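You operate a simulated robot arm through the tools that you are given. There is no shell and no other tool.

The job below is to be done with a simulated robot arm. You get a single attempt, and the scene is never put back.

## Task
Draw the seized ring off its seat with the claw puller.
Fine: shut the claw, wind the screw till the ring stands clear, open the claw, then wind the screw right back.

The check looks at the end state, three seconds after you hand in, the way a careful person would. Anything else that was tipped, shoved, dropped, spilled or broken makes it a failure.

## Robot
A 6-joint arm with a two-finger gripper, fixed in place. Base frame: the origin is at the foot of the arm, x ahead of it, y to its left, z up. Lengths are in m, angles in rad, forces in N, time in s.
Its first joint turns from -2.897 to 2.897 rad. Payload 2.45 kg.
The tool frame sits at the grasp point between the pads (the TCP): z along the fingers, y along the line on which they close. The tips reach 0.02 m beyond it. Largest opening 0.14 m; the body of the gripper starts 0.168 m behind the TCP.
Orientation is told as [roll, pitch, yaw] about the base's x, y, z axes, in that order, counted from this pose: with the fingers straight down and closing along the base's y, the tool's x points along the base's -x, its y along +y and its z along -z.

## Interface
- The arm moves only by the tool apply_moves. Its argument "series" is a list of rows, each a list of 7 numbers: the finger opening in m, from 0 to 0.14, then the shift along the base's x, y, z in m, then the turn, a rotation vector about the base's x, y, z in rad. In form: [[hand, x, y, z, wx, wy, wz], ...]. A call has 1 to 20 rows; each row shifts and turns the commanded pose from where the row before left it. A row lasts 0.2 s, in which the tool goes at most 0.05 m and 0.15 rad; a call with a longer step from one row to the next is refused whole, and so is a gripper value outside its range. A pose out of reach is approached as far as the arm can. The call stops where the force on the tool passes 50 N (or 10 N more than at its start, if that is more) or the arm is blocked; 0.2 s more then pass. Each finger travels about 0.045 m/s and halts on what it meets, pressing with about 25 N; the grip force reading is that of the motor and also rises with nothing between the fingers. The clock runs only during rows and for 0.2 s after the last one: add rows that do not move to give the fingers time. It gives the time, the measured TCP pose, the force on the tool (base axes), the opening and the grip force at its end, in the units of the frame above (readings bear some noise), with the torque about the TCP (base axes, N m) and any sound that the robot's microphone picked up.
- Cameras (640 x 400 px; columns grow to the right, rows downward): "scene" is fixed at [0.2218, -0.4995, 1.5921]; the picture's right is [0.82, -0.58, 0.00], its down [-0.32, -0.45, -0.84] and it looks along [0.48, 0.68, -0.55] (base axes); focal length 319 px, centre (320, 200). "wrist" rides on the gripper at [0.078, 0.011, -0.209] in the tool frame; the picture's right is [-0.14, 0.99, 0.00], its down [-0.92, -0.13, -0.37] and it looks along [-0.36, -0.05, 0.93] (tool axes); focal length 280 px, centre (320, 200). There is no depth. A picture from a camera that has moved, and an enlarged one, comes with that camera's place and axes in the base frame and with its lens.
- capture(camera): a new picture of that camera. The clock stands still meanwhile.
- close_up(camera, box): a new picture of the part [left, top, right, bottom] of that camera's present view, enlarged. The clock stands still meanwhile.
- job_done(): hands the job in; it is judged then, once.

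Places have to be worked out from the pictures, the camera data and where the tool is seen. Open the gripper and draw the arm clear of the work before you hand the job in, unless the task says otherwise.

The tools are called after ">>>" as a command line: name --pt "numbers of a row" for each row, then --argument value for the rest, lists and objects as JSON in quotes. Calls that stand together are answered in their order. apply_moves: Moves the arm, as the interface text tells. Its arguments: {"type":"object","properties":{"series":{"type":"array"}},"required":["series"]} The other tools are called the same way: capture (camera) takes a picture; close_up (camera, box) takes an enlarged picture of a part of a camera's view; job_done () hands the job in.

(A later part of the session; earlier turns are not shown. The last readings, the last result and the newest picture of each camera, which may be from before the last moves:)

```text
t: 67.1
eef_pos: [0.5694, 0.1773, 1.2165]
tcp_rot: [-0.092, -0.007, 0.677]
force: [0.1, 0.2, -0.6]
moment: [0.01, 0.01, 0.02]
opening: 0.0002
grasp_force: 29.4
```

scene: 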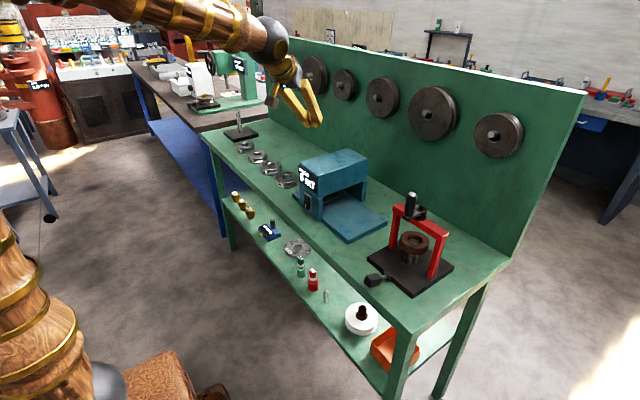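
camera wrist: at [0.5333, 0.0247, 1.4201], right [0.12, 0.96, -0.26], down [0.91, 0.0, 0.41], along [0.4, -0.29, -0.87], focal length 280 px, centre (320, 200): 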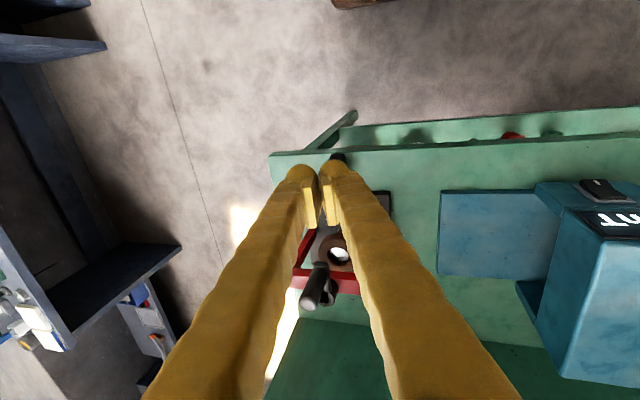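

The wrist is back in its normal configuration, upright with some yaw. I take out the yaw and roll while moving back to in front of the fixture at (0.60, -0.09, 1.21).

>>> apply_moves --pt "0.0 0.005 -0.0445 0 0 0 -0.1354" --pt "0.0 0.005 -0.0445 0 0 0 -0.1354" --pt "0.0 0.005 -0.0445 0 0 0 -0.1354" --pt "0.0 0.005 -0.0445 0 0 0 -0.1354" --pt "0.0 0.005 -0.0445 0 0 0 -0.1354" --pt "0.0 0.005 -0.0445 0 0.092 0.007 0" --pt "0.0 0 0 0 0 0 0"

>>> capture --camera "wrist"

>>> close_up --camera "scene" --box '[340, 180, 470, 300]'

```text
t: 68.7
eef_pos: [0.601, -0.0911, 1.2175]
tcp_rot: [0.001, 0.001, -0.004]
force: [-1.2, -0.1, 0.4]
moment: [0.03, -0.02, -0.01]
opening: 0.0
grasp_force: 29.3
```

```text
taken
camera wrist: at [0.5204, -0.0799, 1.4259], right [0.14, 0.99, 0.0], down [0.92, -0.13, 0.37], along [0.37, -0.05, -0.93], focal length 280 px, centre (320, 200)
```

wrist: 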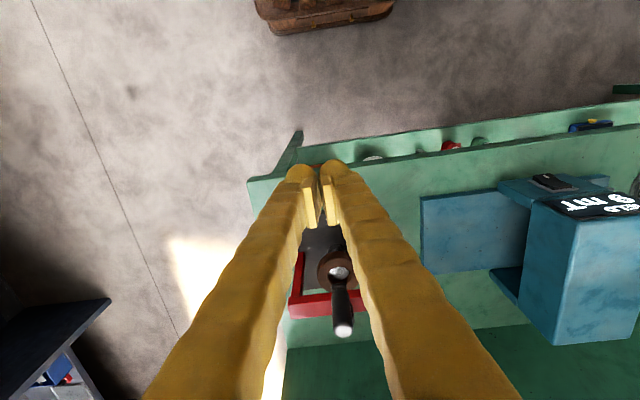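

```text
3.33 times, centred on (405, 240) of scene
camera zoom: at [0.2218, -0.4995, 1.5921], right [0.82, -0.58, 0.0], down [-0.32, -0.45, -0.84], along [0.48, 0.68, -0.55], focal length 1062 px, centre (37, 67)
```

zoom: 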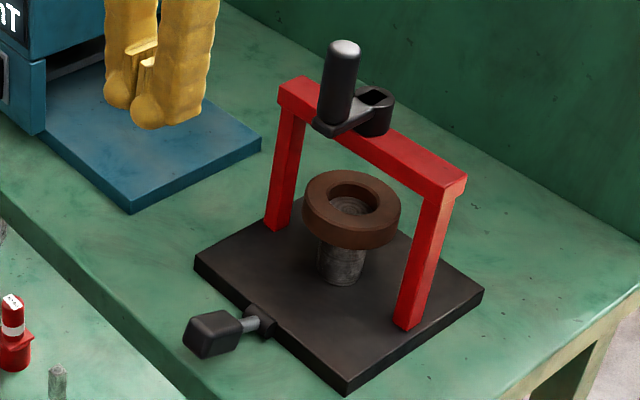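

The arm is back to normal and nothing else was disturbed; the lever stands about 20° above level (knob centre near (0.687, -0.090, 0.931)). I go over it upright again with the fingers open, aiming to grip lower on the knob this time.

>>> apply_moves --pt "0.02 0.0213 0.0 -0.0419 0 0 0" --pt "0.04 0.0213 0 -0.0419 0 0 0" --pt "0.06 0.0213 0 -0.0419 0 0 0" --pt "0.06 0.0213 0 -0.0419 0 0 0" --pt "0.06 0 0 -0.035 0 0 0" --pt "0.06 0 0 -0.03 0 0 0" --pt "0.06 0 0 0 0 0 0"

>>> close_up --camera "wrist" --box '[240, 100, 400, 240]'

```text
t: 70.3
eef_pos: [0.687, -0.0904, 0.9849]
tcp_rot: [0.001, -0.001, -0.004]
force: [-0.1, 0.2, 0.2]
moment: [0.0, 0.0, 0.0]
opening: 0.0601
grasp_force: 0.0
```

```text
2.86 times, centred on (320, 170) of wrist
camera zoom: at [0.6078, -0.0786, 1.1934], right [0.14, 0.99, 0.0], down [0.92, -0.13, 0.37], along [0.37, -0.05, -0.93], focal length 801 px, centre (320, 286)
```

zoom: 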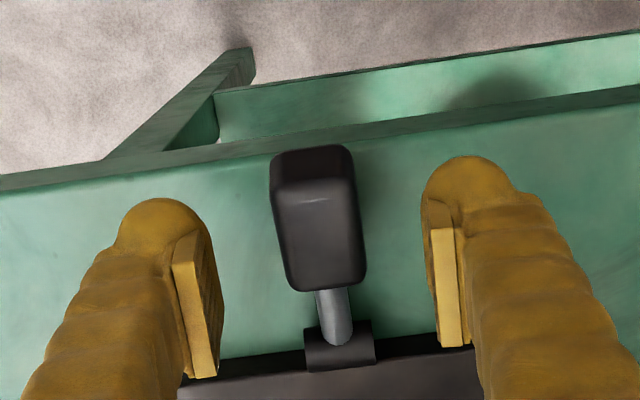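

The knob is centred between the fingers. I descend to about z 0.942 and close.

>>> apply_moves --pt "0.06 0 0 -0.02 0 0 0" --pt "0.06 0 0 -0.015 0 0 0" --pt "0.06 0 0 -0.008 0 0 0" --pt "0.04 0 0 0 0 0 0" --pt "0.02 0 0 0 0 0 0" --pt "0.0 0 0 0 0 0 0" --pt "0.0 0 0 0 0 0 0"

```text
t: 71.9
eef_pos: [0.6872, -0.0907, 0.9398]
tcp_rot: [0.001, 0.001, -0.002]
force: [4.1, 36.5, -3.7]
moment: [0.38, 0.11, 0.16]
opening: 0.0272
grasp_force: 37.6
```

Gripped; I ease the side load by 1 mm toward +y and lift along the arc about 0.3 rad.

>>> apply_moves --pt "0.0 0 0.001 0 0 0 0" --pt "0.0 0.0014 0 0.003 0 0 0" --pt "0.0 0.0016 0 0.0029 0 0 0" --pt "0.0 0.0018 0 0.0028 0 0 0" --pt "0.0 0.0019 0 0.0027 0 0 0" --pt "0.0 0.002 0 0.0026 0 0 0" --pt "0.0 0.0022 0 0.0025 0 0 0"

>>> close_up --camera "wrist" --box '[240, 100, 400, 240]'

>>> close_up --camera "scene" --box '[345, 220, 425, 300]'

```text
t: 73.5
eef_pos: [0.6964, -0.0899, 0.9539]
tcp_rot: [-0.002, 0.0, -0.004]
force: [-26.0, 3.2, -2.8]
moment: [0.03, 0.9, 0.17]
opening: 0.0269
grasp_force: 44.3
```

```text
2.86 times, centred on (320, 170) of wrist
camera zoom: at [0.6182, -0.0788, 1.1639], right [0.14, 0.99, 0.0], down [0.92, -0.13, 0.37], along [0.36, -0.05, -0.93], focal length 801 px, centre (320, 286)
```

zoom: 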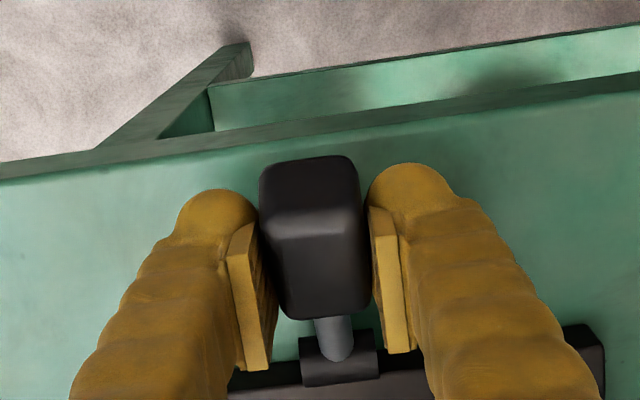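

```text
5.00 times, centred on (385, 260) of scene
camera zoom: at [0.2218, -0.4995, 1.5921], right [0.82, -0.58, 0.0], down [-0.32, -0.45, -0.84], along [0.48, 0.68, -0.55], focal length 1593 px, centre (-5, -100)
```

zoom: 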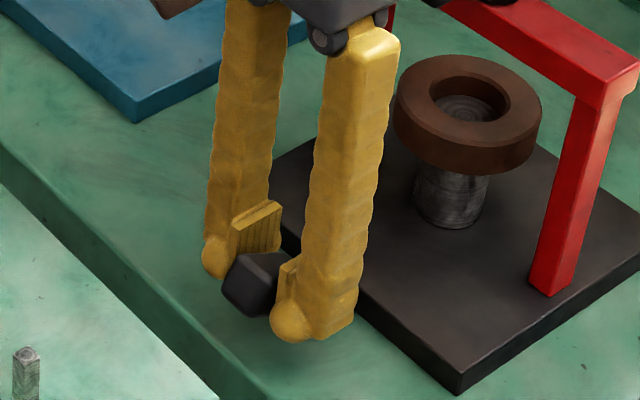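

The lever rose further, about 0.2 rad. I regrip slightly further back on the knob to shed the load before the next lift.

>>> apply_moves --pt "0.035 0 0 0 0 0 0" --pt "0.042 0 0 0 0 0 0" --pt "0.042 -0.008 0 0.0 0 0 0" --pt "0.042 0 0 0 0 0 0" --pt "0.03 0 0 0 0 0 0" --pt "0.015 0 0 0 0 0 0" --pt "0.0 0 0 0 0 0 0" --pt "0.0 0 0 0 0 0 0"

>>> close_up --camera "wrist" --box '[240, 100, 400, 240]'

```text
t: 75.3
eef_pos: [0.6899, -0.0899, 0.9526]
tcp_rot: [0.0, 0.0, -0.005]
force: [-0.3, -19.0, -0.8]
moment: [-0.21, -0.04, 0.15]
opening: 0.0269
grasp_force: 44.7
```

```text
2.86 times, centred on (320, 170) of wrist
camera zoom: at [0.6103, -0.0788, 1.1628], right [0.14, 0.99, 0.0], down [0.92, -0.13, 0.37], along [0.37, -0.05, -0.93], focal length 801 px, centre (320, 286)
```

zoom: 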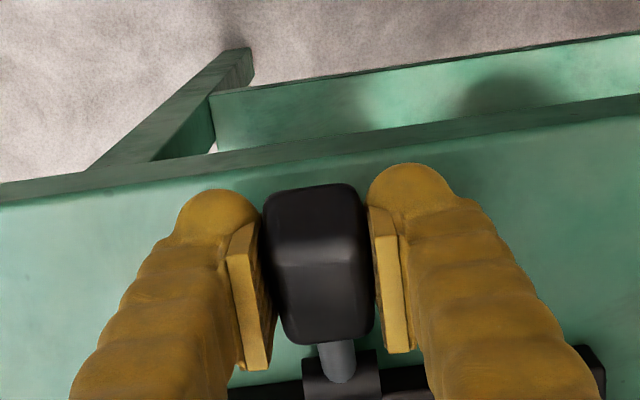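

Held with little load. I lift another 0.35 rad along a slightly steeper arc, with a 0.5 mm side correction.

>>> apply_moves --pt "0.0 0.002 -0.0005 0.0032 0 0 0" --pt "0.0 0.0022 0 0.0031 0 0 0" --pt "0.0 0.0023 0 0.003 0 0 0" --pt "0.0 0.0025 0 0.0029 0 0 0" --pt "0.0 0.0026 0 0.0027 0 0 0" --pt "0.0 0.0028 0 0.0026 0 0 0"

>>> close_up --camera "wrist" --box '[240, 100, 400, 240]'

>>> close_up --camera "scene" --box '[345, 220, 425, 300]'

```text
t: 76.7
eef_pos: [0.7036, -0.0896, 0.9709]
tcp_rot: [0.0, 0.0, -0.003]
force: [-17.6, 22.9, -9.0]
moment: [0.21, 1.23, 0.18]
opening: 0.027
grasp_force: 45.2
```

```text
2.86 times, centred on (320, 170) of wrist
camera zoom: at [0.6238, -0.0792, 1.1807], right [0.14, 0.99, 0.0], down [0.92, -0.13, 0.37], along [0.36, -0.05, -0.93], focal length 801 px, centre (320, 286)
```

zoom: 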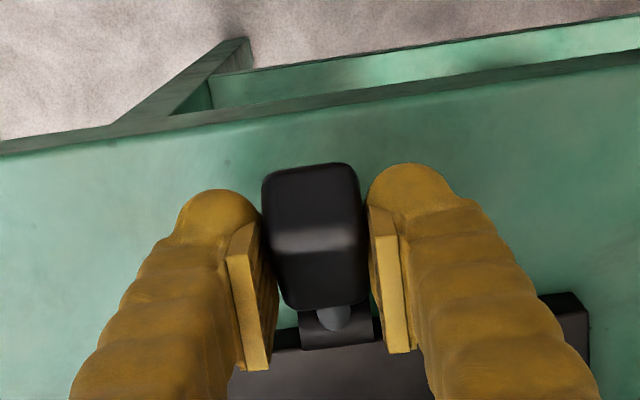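

```text
5.00 times, centred on (385, 260) of scene
camera zoom: at [0.2218, -0.4995, 1.5921], right [0.82, -0.58, 0.0], down [-0.32, -0.45, -0.84], along [0.48, 0.68, -0.55], focal length 1593 px, centre (-5, -100)
```

zoom: 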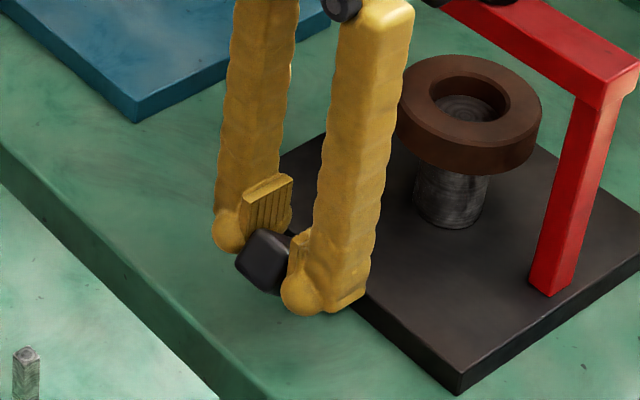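

The lever is now about 40° up from level. I regrip once more and lift toward its upper stop.

>>> apply_moves --pt "0.035 0 0 0 0 0 0" --pt "0.042 0 0 0 0 0 0" --pt "0.042 -0.006 0.0004 0.0 0 0 0" --pt "0.042 0 0 0 0 0 0" --pt "0.03 0 0 0 0 0 0" --pt "0.015 0 0 0 0 0 0" --pt "0.0 0 0 0 0 0 0" --pt "0.0 0 0 0 0 0 0" --pt "0.0 0.0023 0 0.0026 0 0 0" --pt "0.0 0.0025 0 0.0025 0 0 0" --pt "0.0 0.0026 0 0.0023 0 0 0"

>>> close_up --camera "wrist" --box '[240, 100, 400, 240]'

>>> close_up --camera "scene" --box '[345, 220, 425, 300]'

```text
t: 79.1
eef_pos: [0.7047, -0.0898, 0.9787]
tcp_rot: [-0.002, 0.001, -0.004]
force: [-14.8, 5.1, -12.0]
moment: [0.0, 1.18, 0.15]
opening: 0.0267
grasp_force: 44.9
```

```text
2.86 times, centred on (320, 170) of wrist
camera zoom: at [0.6254, -0.0791, 1.188], right [0.14, 0.99, 0.0], down [0.92, -0.13, 0.37], along [0.36, -0.05, -0.93], focal length 801 px, centre (320, 286)
```

zoom: 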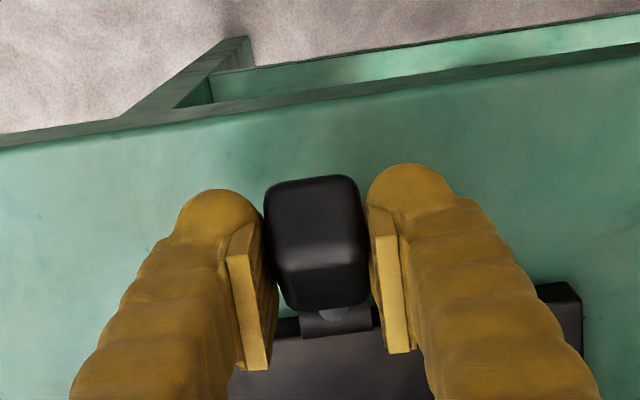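

```text
5.00 times, centred on (385, 260) of scene
camera zoom: at [0.2218, -0.4995, 1.5921], right [0.82, -0.58, 0.0], down [-0.32, -0.45, -0.84], along [0.48, 0.68, -0.55], focal length 1593 px, centre (-5, -100)
```

zoom: 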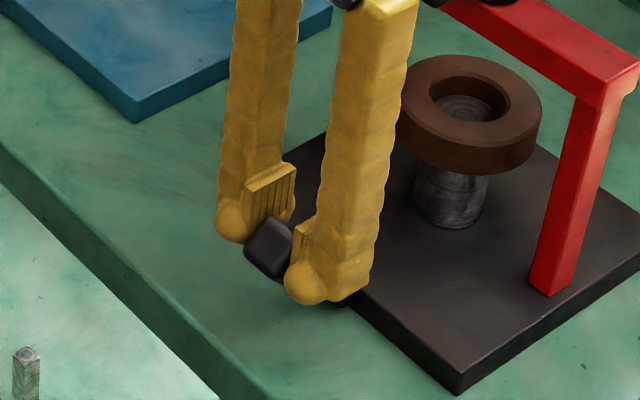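

Still rising with modest force. I keep lifting in small steps until the upper stop is felt.

>>> apply_moves --pt "0.0 0.0026 0 0.0023 0 0 0" --pt "0.0 0.0027 0 0.0022 0 0 0" --pt "0.0 0.0028 0 0.0021 0 0 0" --pt "0.0 0.0028 0 0.002 0 0 0"

>>> close_up --camera "scene" --box '[345, 220, 425, 300]'

>>> close_up --camera "wrist" --box '[240, 100, 400, 240]'

```text
t: 80.1
eef_pos: [0.7147, -0.09, 0.9871]
tcp_rot: [0.0, 0.001, -0.003]
force: [-23.0, 5.2, -16.9]
moment: [0.02, 0.18, 0.01]
opening: 0.027
grasp_force: 44.4
```

```text
5.00 times, centred on (385, 260) of scene
camera zoom: at [0.2218, -0.4995, 1.5921], right [0.82, -0.58, 0.0], down [-0.32, -0.45, -0.84], along [0.48, 0.68, -0.55], focal length 1593 px, centre (-5, -100)
```

zoom: 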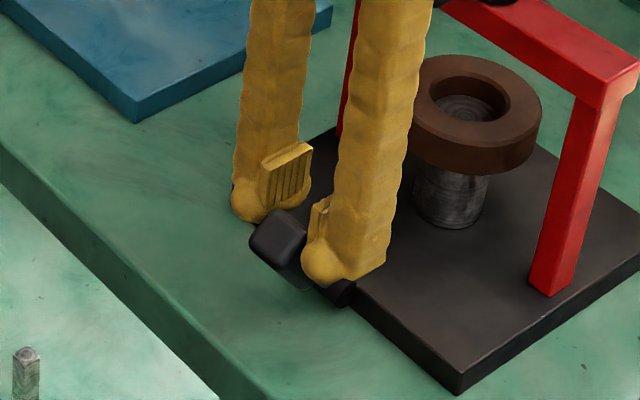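

```text
2.86 times, centred on (320, 170) of wrist
camera zoom: at [0.6361, -0.079, 1.1971], right [0.14, 0.99, 0.0], down [0.92, -0.13, 0.37], along [0.36, -0.05, -0.93], focal length 801 px, centre (320, 286)
```

zoom: 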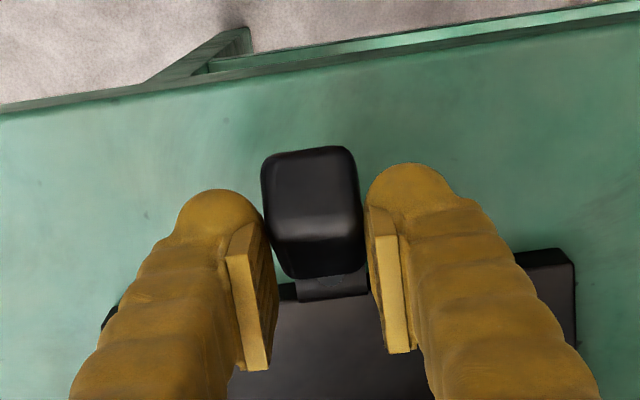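

The knob now sits where it was at the very start (left edge and top match the first picture) and the push is resisted, so the claw is open again. I release and rise straight up.

>>> apply_moves --pt "0.035 0 0 0 0 0 0" --pt "0.05 0 0 0 0 0 0" --pt "0.06 0 0 0 0 0 0" --pt "0.06 -0.01 0 0.04 0 0 0" --pt "0.06 -0.01 0 0.04 0 0 0" --pt "0.06 -0.01 0 0.04 0 0 0" --pt "0.06 -0.01 0 0.04 0 0 0" --pt "0.06 0 0 0.04 0 0 0" --pt "0.06 0 0 0.04 0 0 0" --pt "0.06 0 0 0 0 0 0"

>>> close_up --camera "scene" --box '[340, 180, 470, 300]'

>>> close_up --camera "scene" --box '[362, 250, 402, 290]'

>>> capture --camera "wrist"

```text
t: 82.3
eef_pos: [0.6746, -0.0904, 1.2278]
tcp_rot: [0.002, 0.001, -0.004]
force: [-0.5, -0.1, -0.7]
moment: [-0.02, 0.0, 0.01]
opening: 0.06
grasp_force: 0.1
```

```text
3.33 times, centred on (405, 240) of scene
camera zoom: at [0.2218, -0.4995, 1.5921], right [0.82, -0.58, 0.0], down [-0.32, -0.45, -0.84], along [0.48, 0.68, -0.55], focal length 1062 px, centre (37, 67)
```

zoom: 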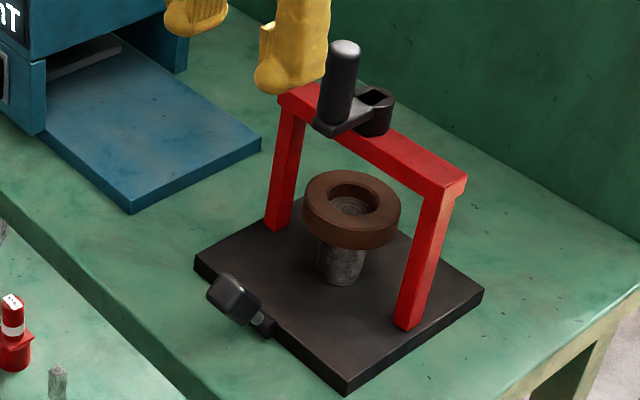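

```text
10.00 times, centred on (382, 270) of scene
camera zoom: at [0.2218, -0.4995, 1.5921], right [0.82, -0.58, 0.0], down [-0.32, -0.45, -0.84], along [0.48, 0.68, -0.55], focal length 3186 px, centre (-300, -500)
```

zoom: 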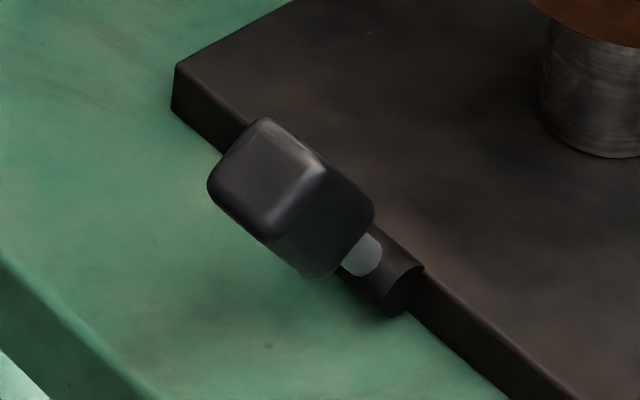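

```text
taken
camera wrist: at [0.5963, -0.0795, 1.4373], right [0.14, 0.99, 0.0], down [0.92, -0.13, 0.37], along [0.37, -0.05, -0.93], focal length 280 px, centre (320, 200)
```

wrist: 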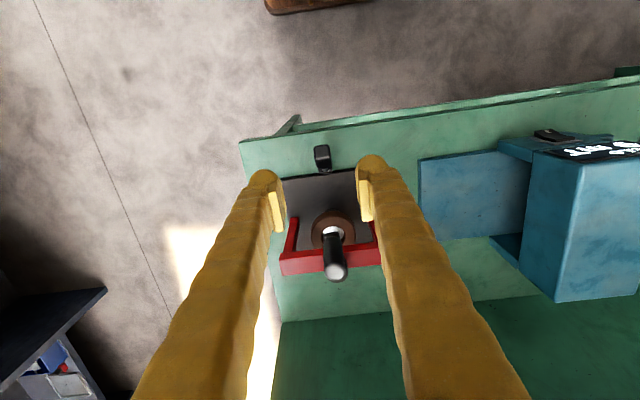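

The lever matches the initial picture exactly, so the claw is open, and the ring stays up off its seat. Now the screw: I go back over the crank handle at about (0.7905, -0.090), lower the open fingers around it and close.

>>> apply_moves --pt "0.06 0.0387 0 0 0 0 0" --pt "0.06 0.0387 0 0 0 0 0" --pt "0.06 0.0385 0 0 0 0 0" --pt "0.06 0 0 -0.03 0 0 0" --pt "0.06 0 0 -0.03 0 0 0" --pt "0.06 0 0 -0.0285 0 0 0.004" --pt "0.04 0 0 0 0 0 0" --pt "0.02 0 0 0 0 0 0" --pt "0.0 0 0 0 0 0 0" --pt "0.0 0 0 0 0 0 0"

>>> close_up --camera "wrist" --box '[200, 80, 440, 280]'

```text
t: 84.5
eef_pos: [0.7921, -0.0887, 1.1386]
tcp_rot: [-0.002, 0.001, 0.004]
force: [-0.3, -11.3, -7.5]
moment: [-0.12, -0.07, -0.02]
opening: 0.0239
grasp_force: 37.8
```

```text
2.00 times, centred on (320, 180) of wrist
camera zoom: at [0.7132, -0.079, 1.3477], right [0.14, 0.99, 0.0], down [0.92, -0.13, 0.37], along [0.36, -0.05, -0.93], focal length 561 px, centre (320, 240)
```

zoom: 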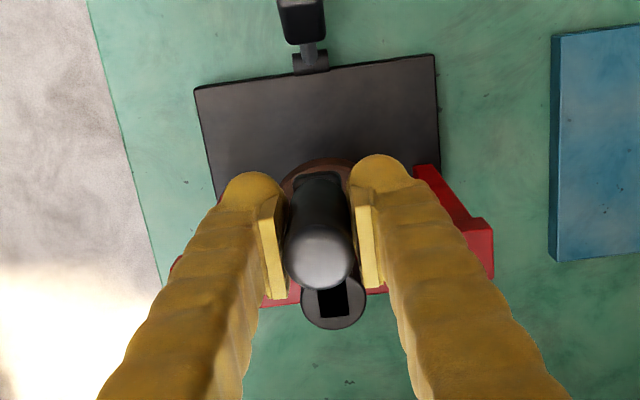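

Gripped. I wind counter-clockwise (handle toward -y), turning the tool along with the crank, for the first 0.8 rad.

>>> apply_moves --pt "0.0 0.0003 -0.005 0 0 0 0.1" --pt "0.0 0.0008 -0.0049 0 0 0 0.1" --pt "0.0 0.0012 -0.0048 0 0 0 0.1" --pt "0.0 0.0017 -0.0047 0 0 0 0.1" --pt "0.0 0.0022 -0.0045 0 0 0 0.1" --pt "0.0 0.0026 -0.0043 0 0 0 0.1" --pt "0.0 0.003 -0.004 0 0 0 0.1" --pt "0.0 0.0034 -0.0037 0 0 0 0.1"

>>> close_up --camera "scene" --box '[340, 160, 470, 300]'

```text
t: 86.3
eef_pos: [0.8078, -0.126, 1.1389]
tcp_rot: [0.0, -0.001, 0.804]
force: [-6.2, 3.1, -2.6]
moment: [0.02, 0.14, 0.29]
opening: 0.0234
grasp_force: 45.2
```

```text
2.86 times, centred on (405, 230) of scene
camera zoom: at [0.2218, -0.4995, 1.5921], right [0.82, -0.58, 0.0], down [-0.32, -0.45, -0.84], along [0.48, 0.68, -0.55], focal length 910 px, centre (77, 114)
```

zoom: 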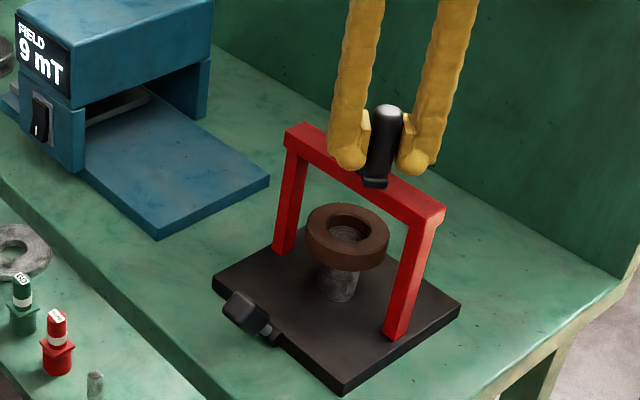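

The ring stays up while the screw winds back with only a few newtons. I continue to 1.6 rad.

>>> apply_moves --pt "0.0 0.0038 -0.0033 0 0 0 0.1" --pt "0.0 0.0041 -0.0029 0 0 0 0.1" --pt "0.0 0.0043 -0.0025 0 0 0 0.1" --pt "0.0 0.0046 -0.002 0 0 0 0.1" --pt "0.0 0.0047 -0.0016 0 0 0 0.1" --pt "0.0 0.0049 -0.0011 0 0 0 0.1" --pt "0.0 0.005 -0.0006 0 0 0 0.1" --pt "0.0 0.005 -0.0001 0 0 0 0.1"

>>> close_up --camera "wrist" --box '[200, 80, 440, 280]'

```text
t: 88.1
eef_pos: [0.8427, -0.1382, 1.1388]
tcp_rot: [0.0, -0.002, 1.606]
force: [-2.4, 26.5, -12.6]
moment: [0.33, 0.01, -0.07]
opening: 0.0239
grasp_force: 44.9
```

```text
2.00 times, centred on (320, 180) of wrist
camera zoom: at [0.8341, -0.2182, 1.3488], right [-0.99, 0.11, 0.0], down [0.1, 0.92, 0.37], along [0.04, 0.37, -0.93], focal length 561 px, centre (320, 240)
```

zoom: 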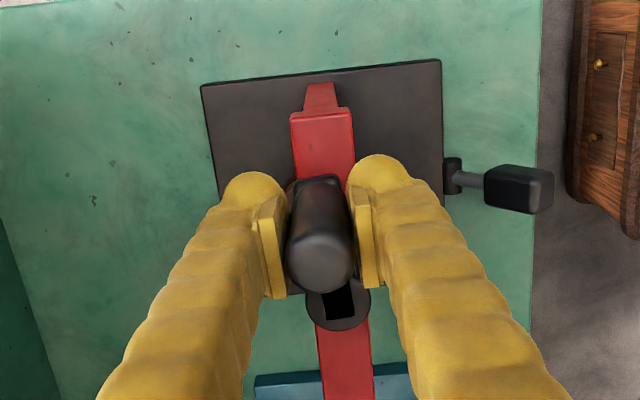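

Half of the first half is done; the ring is unaffected. I open, rise above the handle and turn the tool back so I can take the next half turn with the pads facing the right way.

>>> apply_moves --pt "0.03 0 0.001 0 0 0 0" --pt "0.05 0 0 0 0 0 0" --pt "0.065 0 0 0 0 0 0" --pt "0.065 0 0 0.03 0 0 0" --pt "0.065 0 0 0.035 0 0 0" --pt "0.065 0 0 0 0 0 -0.145" --pt "0.065 0 0 0 0 0 -0.145" --pt "0.065 0 0 0 0 0 -0.145" --pt "0.065 0 0 0 0 0 -0.145" --pt "0.065 0 0 0 0 0 -0.145" --pt "0.065 0 0 0 0 0 -0.145" --pt "0.065 0 0 0 0 0 -0.145" --pt "0.065 0 0 0 0 0 -0.145" --pt "0.065 0 0 0 0 0 -0.145" --pt "0.065 0 0 0 0 0 -0.145" --pt "0.065 0 0 0 0 0 -0.145" --pt "0.065 0 0 0 0 0 -0.145" --pt "0.065 0 0 0 0 0 -0.145" --pt "0.065 0 0 0 0 0 -0.145" --pt "0.065 0 0 0 0 0 -0.145"

```text
t: 92.3
eef_pos: [0.8431, -0.1394, 1.2061]
tcp_rot: [-0.001, 0.001, -0.575]
force: [0.0, -0.2, -0.9]
moment: [0.01, 0.0, 0.02]
opening: 0.0649
grasp_force: 0.0
```

No limit so far at yaw -0.575. I turn the remaining way to about -1.54 and look.

>>> apply_moves --pt "0.065 0 0 0 0 0 -0.138" --pt "0.065 0 0 0 0 0 -0.138" --pt "0.065 0 0 0 0 0 -0.138" --pt "0.065 0 0 0 0 0 -0.138" --pt "0.065 0 0 0 0 0 -0.138" --pt "0.065 0 0 0 0 0 -0.138" --pt "0.065 0 0 0 0 0 -0.137" --pt "0.065 0 0 0 0 0 0"

>>> close_up --camera "wrist" --box '[200, 80, 440, 280]'

>>> close_up --camera "scene" --box '[340, 140, 470, 300]'

```text
t: 94.1
eef_pos: [0.8428, -0.1401, 1.2037]
tcp_rot: [-0.001, 0.001, -1.542]
force: [-0.2, 0.4, 0.3]
moment: [-0.03, 0.03, 0.02]
opening: 0.0651
grasp_force: 0.1
```

```text
2.00 times, centred on (320, 180) of wrist
camera zoom: at [0.8499, -0.0611, 1.4133], right [0.99, -0.11, 0.0], down [-0.1, -0.92, 0.37], along [-0.04, -0.37, -0.93], focal length 561 px, centre (320, 240)
```

zoom: 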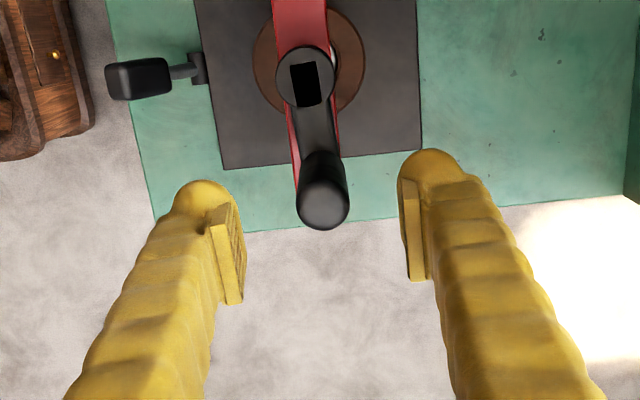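

```text
2.50 times, centred on (405, 220) of scene
camera zoom: at [0.2218, -0.4995, 1.5921], right [0.82, -0.58, 0.0], down [-0.32, -0.45, -0.84], along [0.48, 0.68, -0.55], focal length 797 px, centre (108, 150)
```

zoom: 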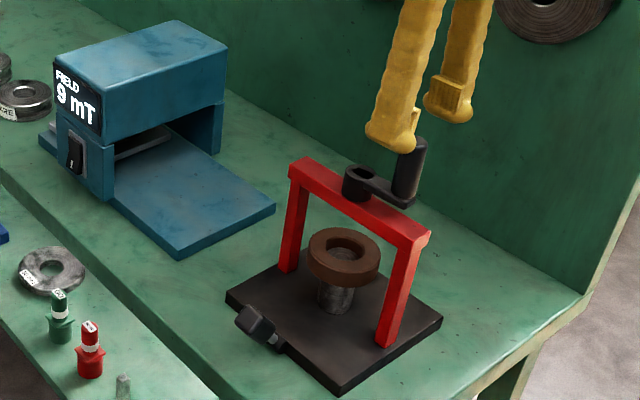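

The tool is at yaw -1.54 with the handle centred below. I lower around the handle, grip it and wind on counter-clockwise another radian with the tool turning along.

>>> apply_moves --pt "0.065 0 0 -0.033 0 0 0" --pt "0.065 0 0 -0.032 0 0 0" --pt "0.045 0 0 0 0 0 0" --pt "0.025 0 0 0 0 0 0" --pt "0.0 0 0 0 0 0 0" --pt "0.0 0 0 0 0 0 0" --pt "0.0 0 0 0 0 0 0" --pt "0.0 0.0049 0.0004 0 0 0 0.1" --pt "0.0 0.0049 0.0009 0 0 0 0.1" --pt "0.0 0.0047 0.0014 0 0 0 0.1" --pt "0.0 0.0046 0.0019 0 0 0 0.1" --pt "0.0 0.0044 0.0023 0 0 0 0.1" --pt "0.0 0.0041 0.0027 0 0 0 0.1" --pt "0.0 0.0038 0.0031 0 0 0 0.1" --pt "0.0 0.0035 0.0035 0 0 0 0.1"

>>> close_up --camera "scene" --box '[340, 140, 470, 300]'

```text
t: 97.3
eef_pos: [0.8777, -0.1221, 1.1394]
tcp_rot: [0.0, 0.001, -0.738]
force: [-18.2, 13.7, 15.5]
moment: [0.13, 0.31, 0.01]
opening: 0.0236
grasp_force: 45.6
```

```text
2.50 times, centred on (405, 220) of scene
camera zoom: at [0.2218, -0.4995, 1.5921], right [0.82, -0.58, 0.0], down [-0.32, -0.45, -0.84], along [0.48, 0.68, -0.55], focal length 797 px, centre (108, 150)
```

zoom: 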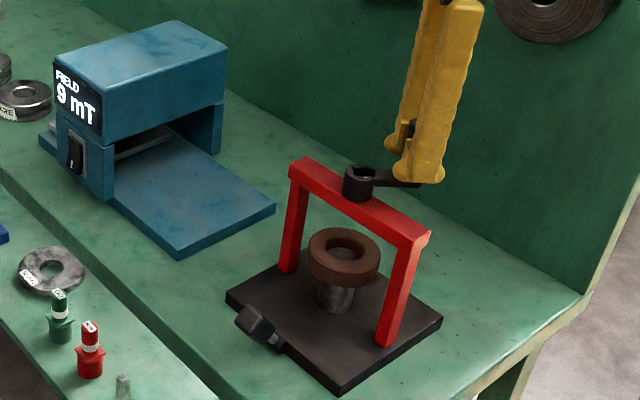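

Going well; the ring is unchanged. I correct about 1 mm inward and continue to the far (+x) side.

>>> apply_moves --pt "0.0 0.0023 0.0045 0.001 0 0 0.1" --pt "0.0 0.0024 0.0042 0 0 0 0.1" --pt "0.0 0.0021 0.0044 0 0 0 0.1" --pt "0.0 0.0018 0.0046 0 0 0 0.1" --pt "0.0 0.0013 0.0047 0 0 0 0.1" --pt "0.0 0.0009 0.0049 0 0 0 0.1" --pt "0.0 0.0004 0.0049 0 0 0 0.1" --pt "0.0 -0.0001 0.0049 0 0 0 0.1"

>>> close_up --camera "wrist" --box '[200, 80, 440, 280]'

```text
t: 99.1
eef_pos: [0.8908, -0.0858, 1.14]
tcp_rot: [0.0, 0.0, 0.062]
force: [0.0, -1.0, -28.4]
moment: [0.01, -0.05, -0.02]
opening: 0.0238
grasp_force: 45.3
```

```text
2.00 times, centred on (320, 180) of wrist
camera zoom: at [0.8104, -0.0793, 1.3497], right [0.08, 1.0, 0.0], down [0.93, -0.07, 0.37], along [0.37, -0.03, -0.93], focal length 561 px, centre (320, 240)
```

zoom: 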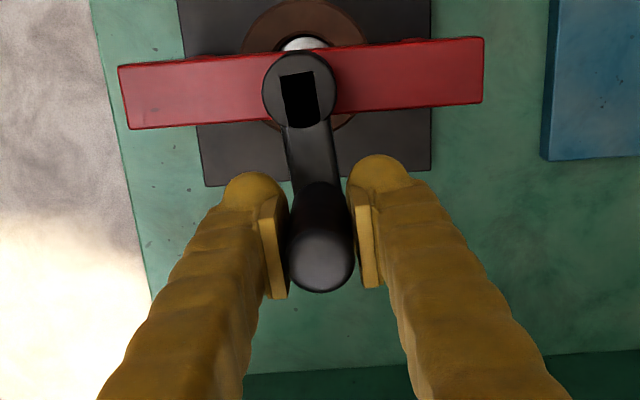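

Half a turn back with nearly no side force. I continue with the same circle toward the +y side.

>>> apply_moves --pt "0.0 -0.0006 0.0049 -0.0006 0 0 0.1" --pt "0.0 -0.0011 0.0048 0 0 0 0.1" --pt "0.0 -0.0015 0.0047 0 0 0 0.1" --pt "0.0 -0.002 0.0045 0 0 0 0.1" --pt "0.0 -0.0025 0.0043 0 0 0 0.1" --pt "0.0 -0.0029 0.004 0 0 0 0.1" --pt "0.0 -0.0033 0.0037 0 0 0 0.1" --pt "0.0 -0.0036 0.0034 0 0 0 0.1"

>>> close_up --camera "scene" --box '[340, 140, 470, 300]'

```text
t: 100.9
eef_pos: [0.8711, -0.0513, 1.1411]
tcp_rot: [-0.002, -0.001, 0.862]
force: [-7.3, -8.4, 21.9]
moment: [0.0, 0.02, -0.04]
opening: 0.0234
grasp_force: 45.0
```

```text
2.50 times, centred on (405, 220) of scene
camera zoom: at [0.2218, -0.4995, 1.5921], right [0.82, -0.58, 0.0], down [-0.32, -0.45, -0.84], along [0.48, 0.68, -0.55], focal length 797 px, centre (108, 150)
```

zoom: 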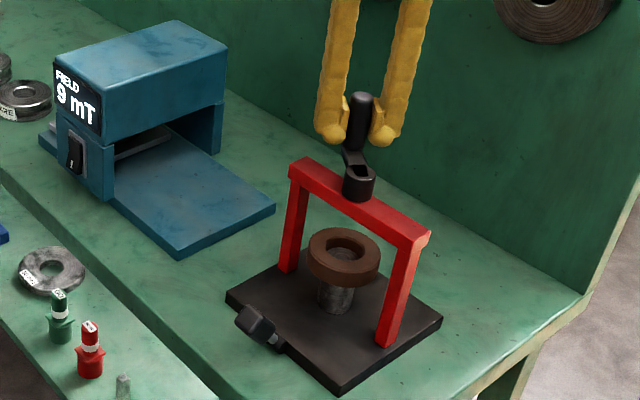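

Good. I go on to just past the +y side.

>>> apply_moves --pt "0.0 -0.0043 0.0027 0 0 0 0.1" --pt "0.0 -0.0042 0.0026 0 0 0 0.1" --pt "0.0 -0.0045 0.0022 0 0 0 0.1" --pt "0.0 -0.0046 0.0017 0 0 0 0.1" --pt "0.0 -0.0048 0.0012 0 0 0 0.1" --pt "0.0 -0.0049 0.0008 0 0 0 0.1" --pt "0.0 -0.0049 0.0003 0 0 0 0.1" --pt "0.0 -0.0049 -0.0002 0 0 0 0.08"

>>> close_up --camera "wrist" --box '[200, 80, 440, 280]'

```text
t: 102.7
eef_pos: [0.8344, -0.0406, 1.1393]
tcp_rot: [0.004, -0.002, 1.642]
force: [0.5, 20.3, -16.8]
moment: [0.3, -0.12, 0.1]
opening: 0.0237
grasp_force: 45.0
```

```text
2.00 times, centred on (320, 180) of wrist
camera zoom: at [0.8292, -0.1191, 1.3481], right [-1.0, 0.07, 0.0], down [0.06, 0.93, 0.37], along [0.02, 0.37, -0.93], focal length 561 px, centre (320, 240)
```

zoom: 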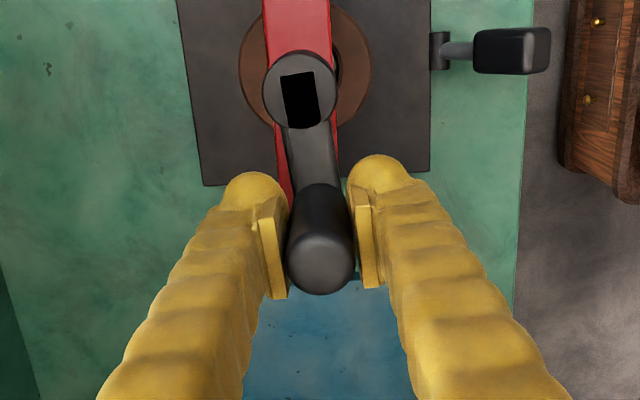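

Three quarters wound back. I release, rise above the handle and turn the tool back again for the last quarter.

>>> apply_moves --pt "0.03 0 0.0005 0 0 0 0" --pt "0.05 0 0 0 0 0 0" --pt "0.065 0 0 0 0 0 0" --pt "0.065 0 0 0.03 0 0 0" --pt "0.065 0 0 0.035 0 0 0" --pt "0.065 0 0 0 0 0 -0.145" --pt "0.065 0 0 0 0 0 -0.145" --pt "0.065 0 0 0 0 0 -0.145" --pt "0.065 0 0 0 0 0 -0.145" --pt "0.065 0 0 0 0 0 -0.145" --pt "0.065 0 0 0 0 0 -0.145" --pt "0.065 0 0 0 0 0 -0.145" --pt "0.065 0 0 0 0 0 -0.145" --pt "0.065 0 0 0 0 0 -0.145" --pt "0.065 0 0 0 0 0 -0.145" --pt "0.065 0 0 0 0 0 -0.145" --pt "0.065 0 0 0 0 0 -0.145" --pt "0.065 0 0 0 0 0 -0.145" --pt "0.065 0 0 0 0 0 -0.145" --pt "0.065 0 0 0 0 0 -0.145"

>>> apply_moves --pt "0.065 0 0 0 0 0 -0.1314" --pt "0.065 0 0 0 0 0 -0.1314" --pt "0.065 0 0 0 0 0 -0.1314" --pt "0.065 0 0 0 0 0 -0.1314" --pt "0.065 0 0 0 0 0 -0.1314" --pt "0.065 0 0 0 0 0 -0.1314" --pt "0.065 0 0 0 0 0 -0.1314" --pt "0.065 0 0 0 0 0 0"

>>> close_up --camera "wrist" --box '[200, 80, 440, 280]'

```text
t: 106.9
eef_pos: [0.8359, -0.0396, 1.2048]
tcp_rot: [-0.002, 0.0, -0.538]
force: [0.4, -0.4, -0.9]
moment: [0.04, 0.02, 0.02]
opening: 0.0651
grasp_force: 0.1
```

```text
t: 108.7
eef_pos: [0.8342, -0.0399, 1.2046]
tcp_rot: [0.0, 0.001, -1.455]
force: [0.2, 0.0, 0.3]
moment: [-0.02, 0.01, 0.0]
opening: 0.0648
grasp_force: 0.1
```

```text
2.00 times, centred on (320, 180) of wrist
camera zoom: at [0.8351, 0.0388, 1.4144], right [1.0, -0.02, 0.0], down [-0.02, -0.93, 0.37], along [-0.01, -0.37, -0.93], focal length 561 px, centre (320, 240)
```

zoom: 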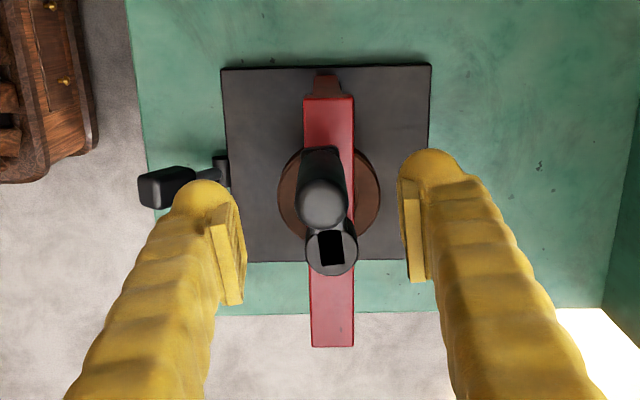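

Handle centred again. I lower, grip and wind the first part of the last quarter.

>>> apply_moves --pt "0.065 0 -0.0005 -0.033 0 0 0" --pt "0.065 0 0 -0.032 0 0 0" --pt "0.045 0 0 0 0 0 0" --pt "0.025 0 0 0 0 0 0" --pt "0.0 0 0 0 0 0 0" --pt "0.0 0 0 0 0 0 0" --pt "0.0 0 0 0 0 0 0" --pt "0.0 -0.0049 -0.0009 0 0 0 0.1" --pt "0.0 -0.0048 -0.0014 0 0 0 0.1" --pt "0.0 -0.0046 -0.0018 0 0 0 0.1" --pt "0.0 -0.0044 -0.0023 0 0 0 0.1" --pt "0.0 -0.0041 -0.0027 0 0 0 0.1" --pt "0.0 -0.0039 -0.0031 0 0 0 0.1" --pt "0.0 -0.0035 -0.0035 0 0 0 0.1"

>>> close_up --camera "scene" --box '[340, 140, 470, 300]'

```text
t: 111.7
eef_pos: [0.8033, -0.0566, 1.1395]
tcp_rot: [-0.003, 0.002, -0.751]
force: [-21.8, 20.9, 2.2]
moment: [0.31, 0.31, 0.01]
opening: 0.0236
grasp_force: 44.7
```

```text
2.50 times, centred on (405, 220) of scene
camera zoom: at [0.2218, -0.4995, 1.5921], right [0.82, -0.58, 0.0], down [-0.32, -0.45, -0.84], along [0.48, 0.68, -0.55], focal length 797 px, centre (108, 150)
```

zoom: 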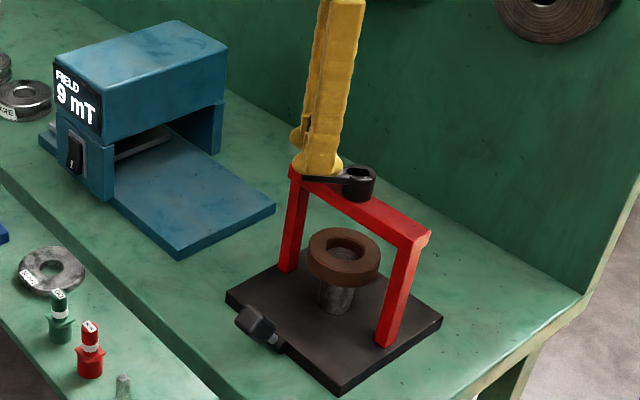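

Smooth; I am about 1 mm too far in, so I correct outward and wind on to the end stop at the starting position.

>>> apply_moves --pt "0.0 -0.004 -0.003 0 0 0 0.1" --pt "0.0 -0.0029 -0.0039 0 0 0 0.1" --pt "0.0 -0.0023 -0.0044 0 0 0 0.1" --pt "0.0 -0.0019 -0.0046 0 0 0 0.1" --pt "0.0 -0.0014 -0.0047 0 0 0 0.1" --pt "0.0 -0.001 -0.0049 0 0 0 0.1" --pt "0.0 -0.0005 -0.0049 0 0 0 0.1"

>>> close_up --camera "wrist" --box '[200, 80, 440, 280]'

```text
t: 113.3
eef_pos: [0.79, -0.0875, 1.1397]
tcp_rot: [0.0, 0.0, -0.053]
force: [-18.5, 5.2, 6.5]
moment: [0.05, 0.11, 0.16]
opening: 0.0235
grasp_force: 45.4
```

```text
2.00 times, centred on (320, 180) of wrist
camera zoom: at [0.7119, -0.0709, 1.3493], right [0.19, 0.98, 0.0], down [0.91, -0.18, 0.37], along [0.36, -0.07, -0.93], focal length 561 px, centre (320, 240)
```

zoom: 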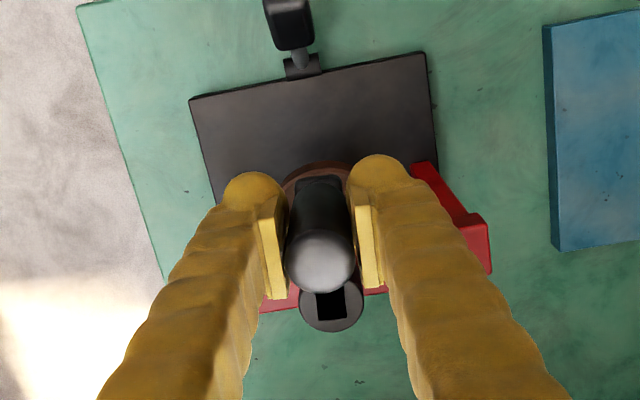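

Almost at the start angle. I push gently a bit further until the back stop is felt.

>>> apply_moves --pt "0.0 -0.0006 -0.0015 0 0 0 0.025" --pt "0.0 0 -0.0015 0 0 0 0.025" --pt "0.0 0 -0.0015 0 0 0 0" --pt "0.0 0 -0.0015 0 0 0 0" --pt "0.0 0 -0.0015 0 0 0 0" --pt "0.0 0 -0.0015 0 0 0 0"

>>> close_up --camera "wrist" --box '[200, 80, 440, 280]'

```text
t: 114.5
eef_pos: [0.7901, -0.0894, 1.1395]
tcp_rot: [0.003, 0.0, -0.002]
force: [-0.1, 11.0, 3.9]
moment: [0.09, 0.1, -0.06]
opening: 0.0235
grasp_force: 44.8
stopped in row 5: the force on the tool passed its limit at 55 N (the readings are from after the stop); the commanded pose is now the measured one
```

```text
2.00 times, centred on (320, 180) of wrist
camera zoom: at [0.7109, -0.08, 1.3492], right [0.14, 0.99, 0.0], down [0.92, -0.13, 0.37], along [0.37, -0.05, -0.93], focal length 561 px, centre (320, 240)
```

zoom: 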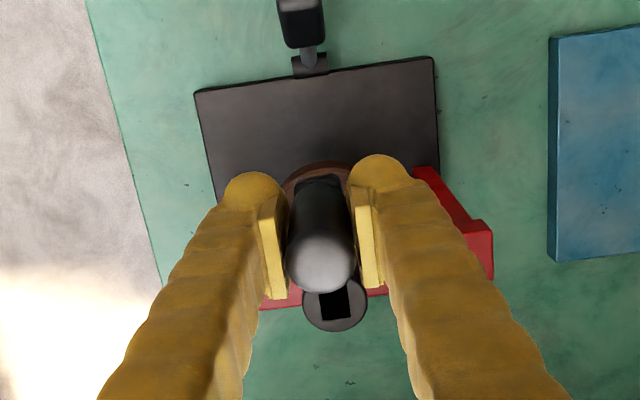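

The screw is hard against its back stop, handle where it started. I open, rise straight up and draw the arm clear.

>>> apply_moves --pt "0.03 0 0 0 0 0 0" --pt "0.05 0 0 0 0 0 0" --pt "0.06 0 0 0 0 0 0" --pt "0.06 0 0 0.04 0 0 0" --pt "0.06 0 0 0.045 0 0 0" --pt "0.08 -0.02 0 0.04 0 0 0" --pt "0.1 -0.03 -0.02 0.035 0 0 0" --pt "0.12 -0.03 -0.03 0.02 0 0 0" --pt "0.14 -0.03 -0.03 0 0 0 0" --pt "0.14 -0.03 -0.03 0 0 0 0" --pt "0.14 0 0 0 0 0 0"

>>> capture --camera "scene"

>>> close_up --camera "scene" --box '[350, 175, 470, 305]'

>>> close_up --camera "wrist" --box '[260, 120, 460, 280]'

```text
refused: row 7 steps farther than a row can; nothing moved
```

```text
taken
```

scene: 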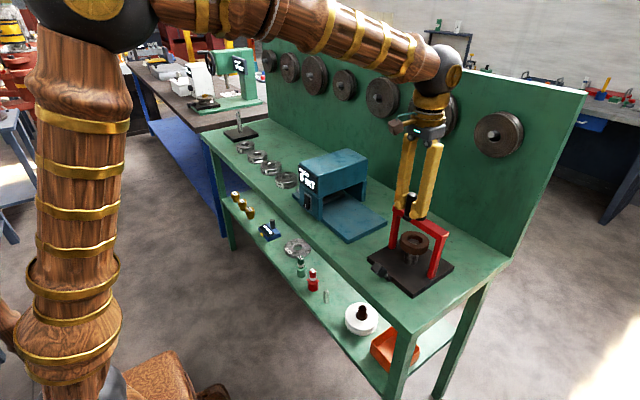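

```text
3.08 times, centred on (410, 240) of scene
camera zoom: at [0.2218, -0.4995, 1.5921], right [0.82, -0.58, 0.0], down [-0.32, -0.45, -0.84], along [0.48, 0.68, -0.55], focal length 980 px, centre (43, 77)
```

zoom: 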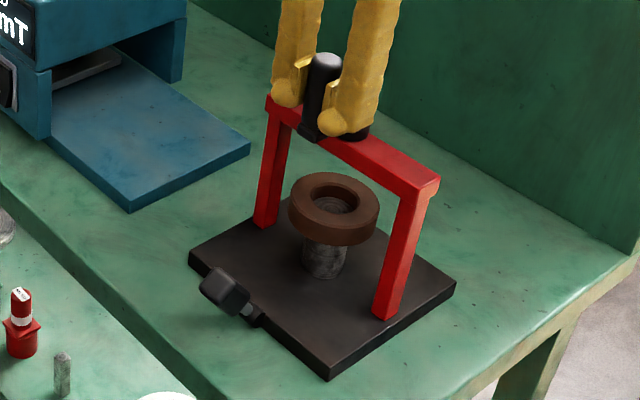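

```text
2.50 times, centred on (360, 200) of wrist
camera zoom: at [0.7109, -0.08, 1.3492], right [0.14, 0.99, 0.0], down [0.92, -0.13, 0.37], along [0.37, -0.05, -0.93], focal length 701 px, centre (220, 200)
```

zoom: 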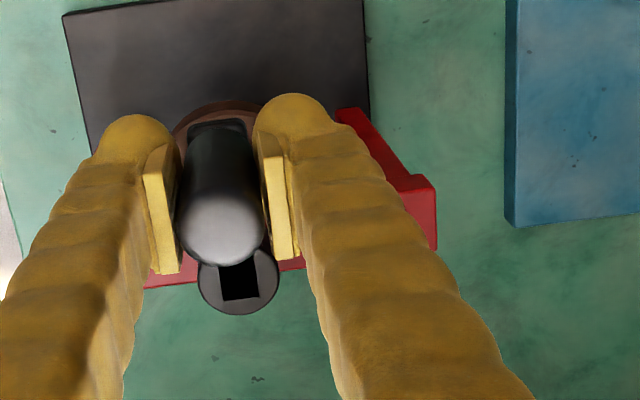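

The call was refused for one row slightly too long and nothing moved. I repeat the release and retreat with shorter steps.

>>> apply_moves --pt "0.03 0 0 0 0 0 0" --pt "0.05 0 0 0 0 0 0" --pt "0.06 0 0 0 0 0 0" --pt "0.06 0 0 0.04 0 0 0" --pt "0.06 0 0 0.045 0 0 0" --pt "0.08 -0.02 0 0.04 0 0 0" --pt "0.1 -0.03 -0.015 0.03 0 0 0" --pt "0.12 -0.03 -0.03 0.015 0 0 0" --pt "0.14 -0.03 -0.03 0 0 0 0" --pt "0.14 -0.03 -0.03 0 0 0 0" --pt "0.14 0 0 0 0 0 0"

>>> capture --camera "scene"

>>> close_up --camera "scene" --box '[350, 175, 470, 305]'

>>> close_up --camera "wrist" --box '[300, 120, 460, 280]'

```text
t: 116.9
eef_pos: [0.651, -0.1942, 1.3067]
tcp_rot: [0.004, 0.0, -0.005]
force: [-0.1, 0.8, -0.1]
moment: [-0.01, -0.01, -0.02]
opening: 0.1401
grasp_force: 0.0
```

```text
taken
```

scene: 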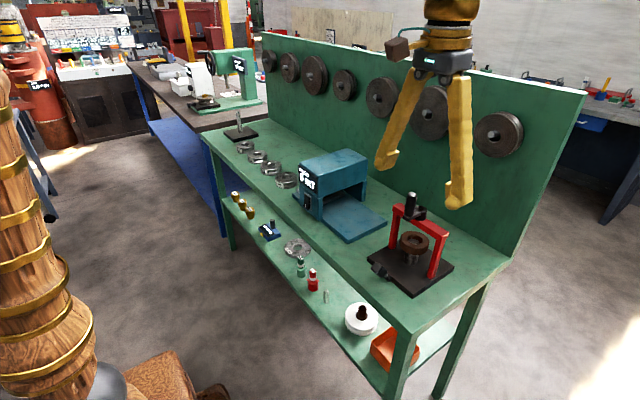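

```text
3.08 times, centred on (410, 240) of scene
camera zoom: at [0.2218, -0.4995, 1.5921], right [0.82, -0.58, 0.0], down [-0.32, -0.45, -0.84], along [0.48, 0.68, -0.55], focal length 980 px, centre (43, 77)
```

zoom: 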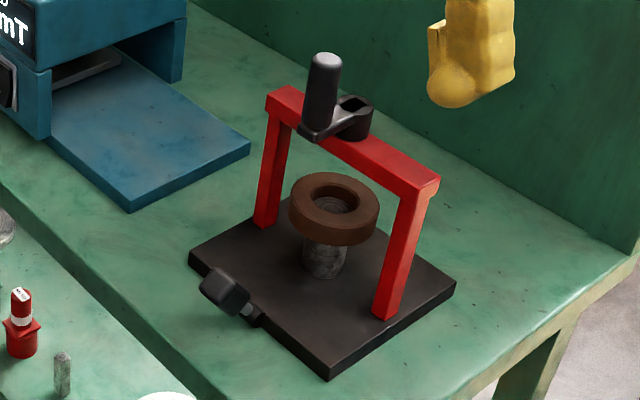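

```text
2.50 times, centred on (380, 200) of wrist
camera zoom: at [0.5719, -0.1848, 1.5168], right [0.14, 0.99, 0.0], down [0.92, -0.13, 0.37], along [0.37, -0.05, -0.93], focal length 701 px, centre (170, 200)
```

zoom: 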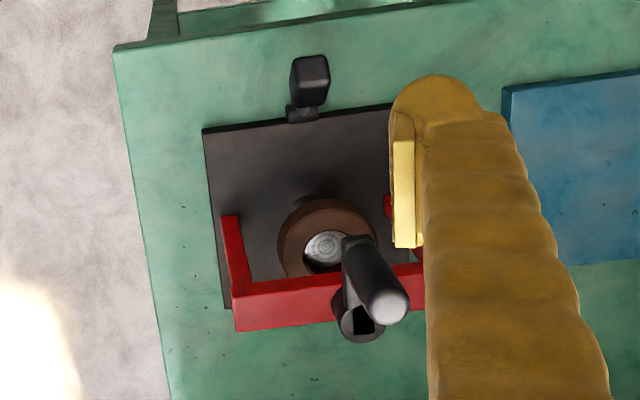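

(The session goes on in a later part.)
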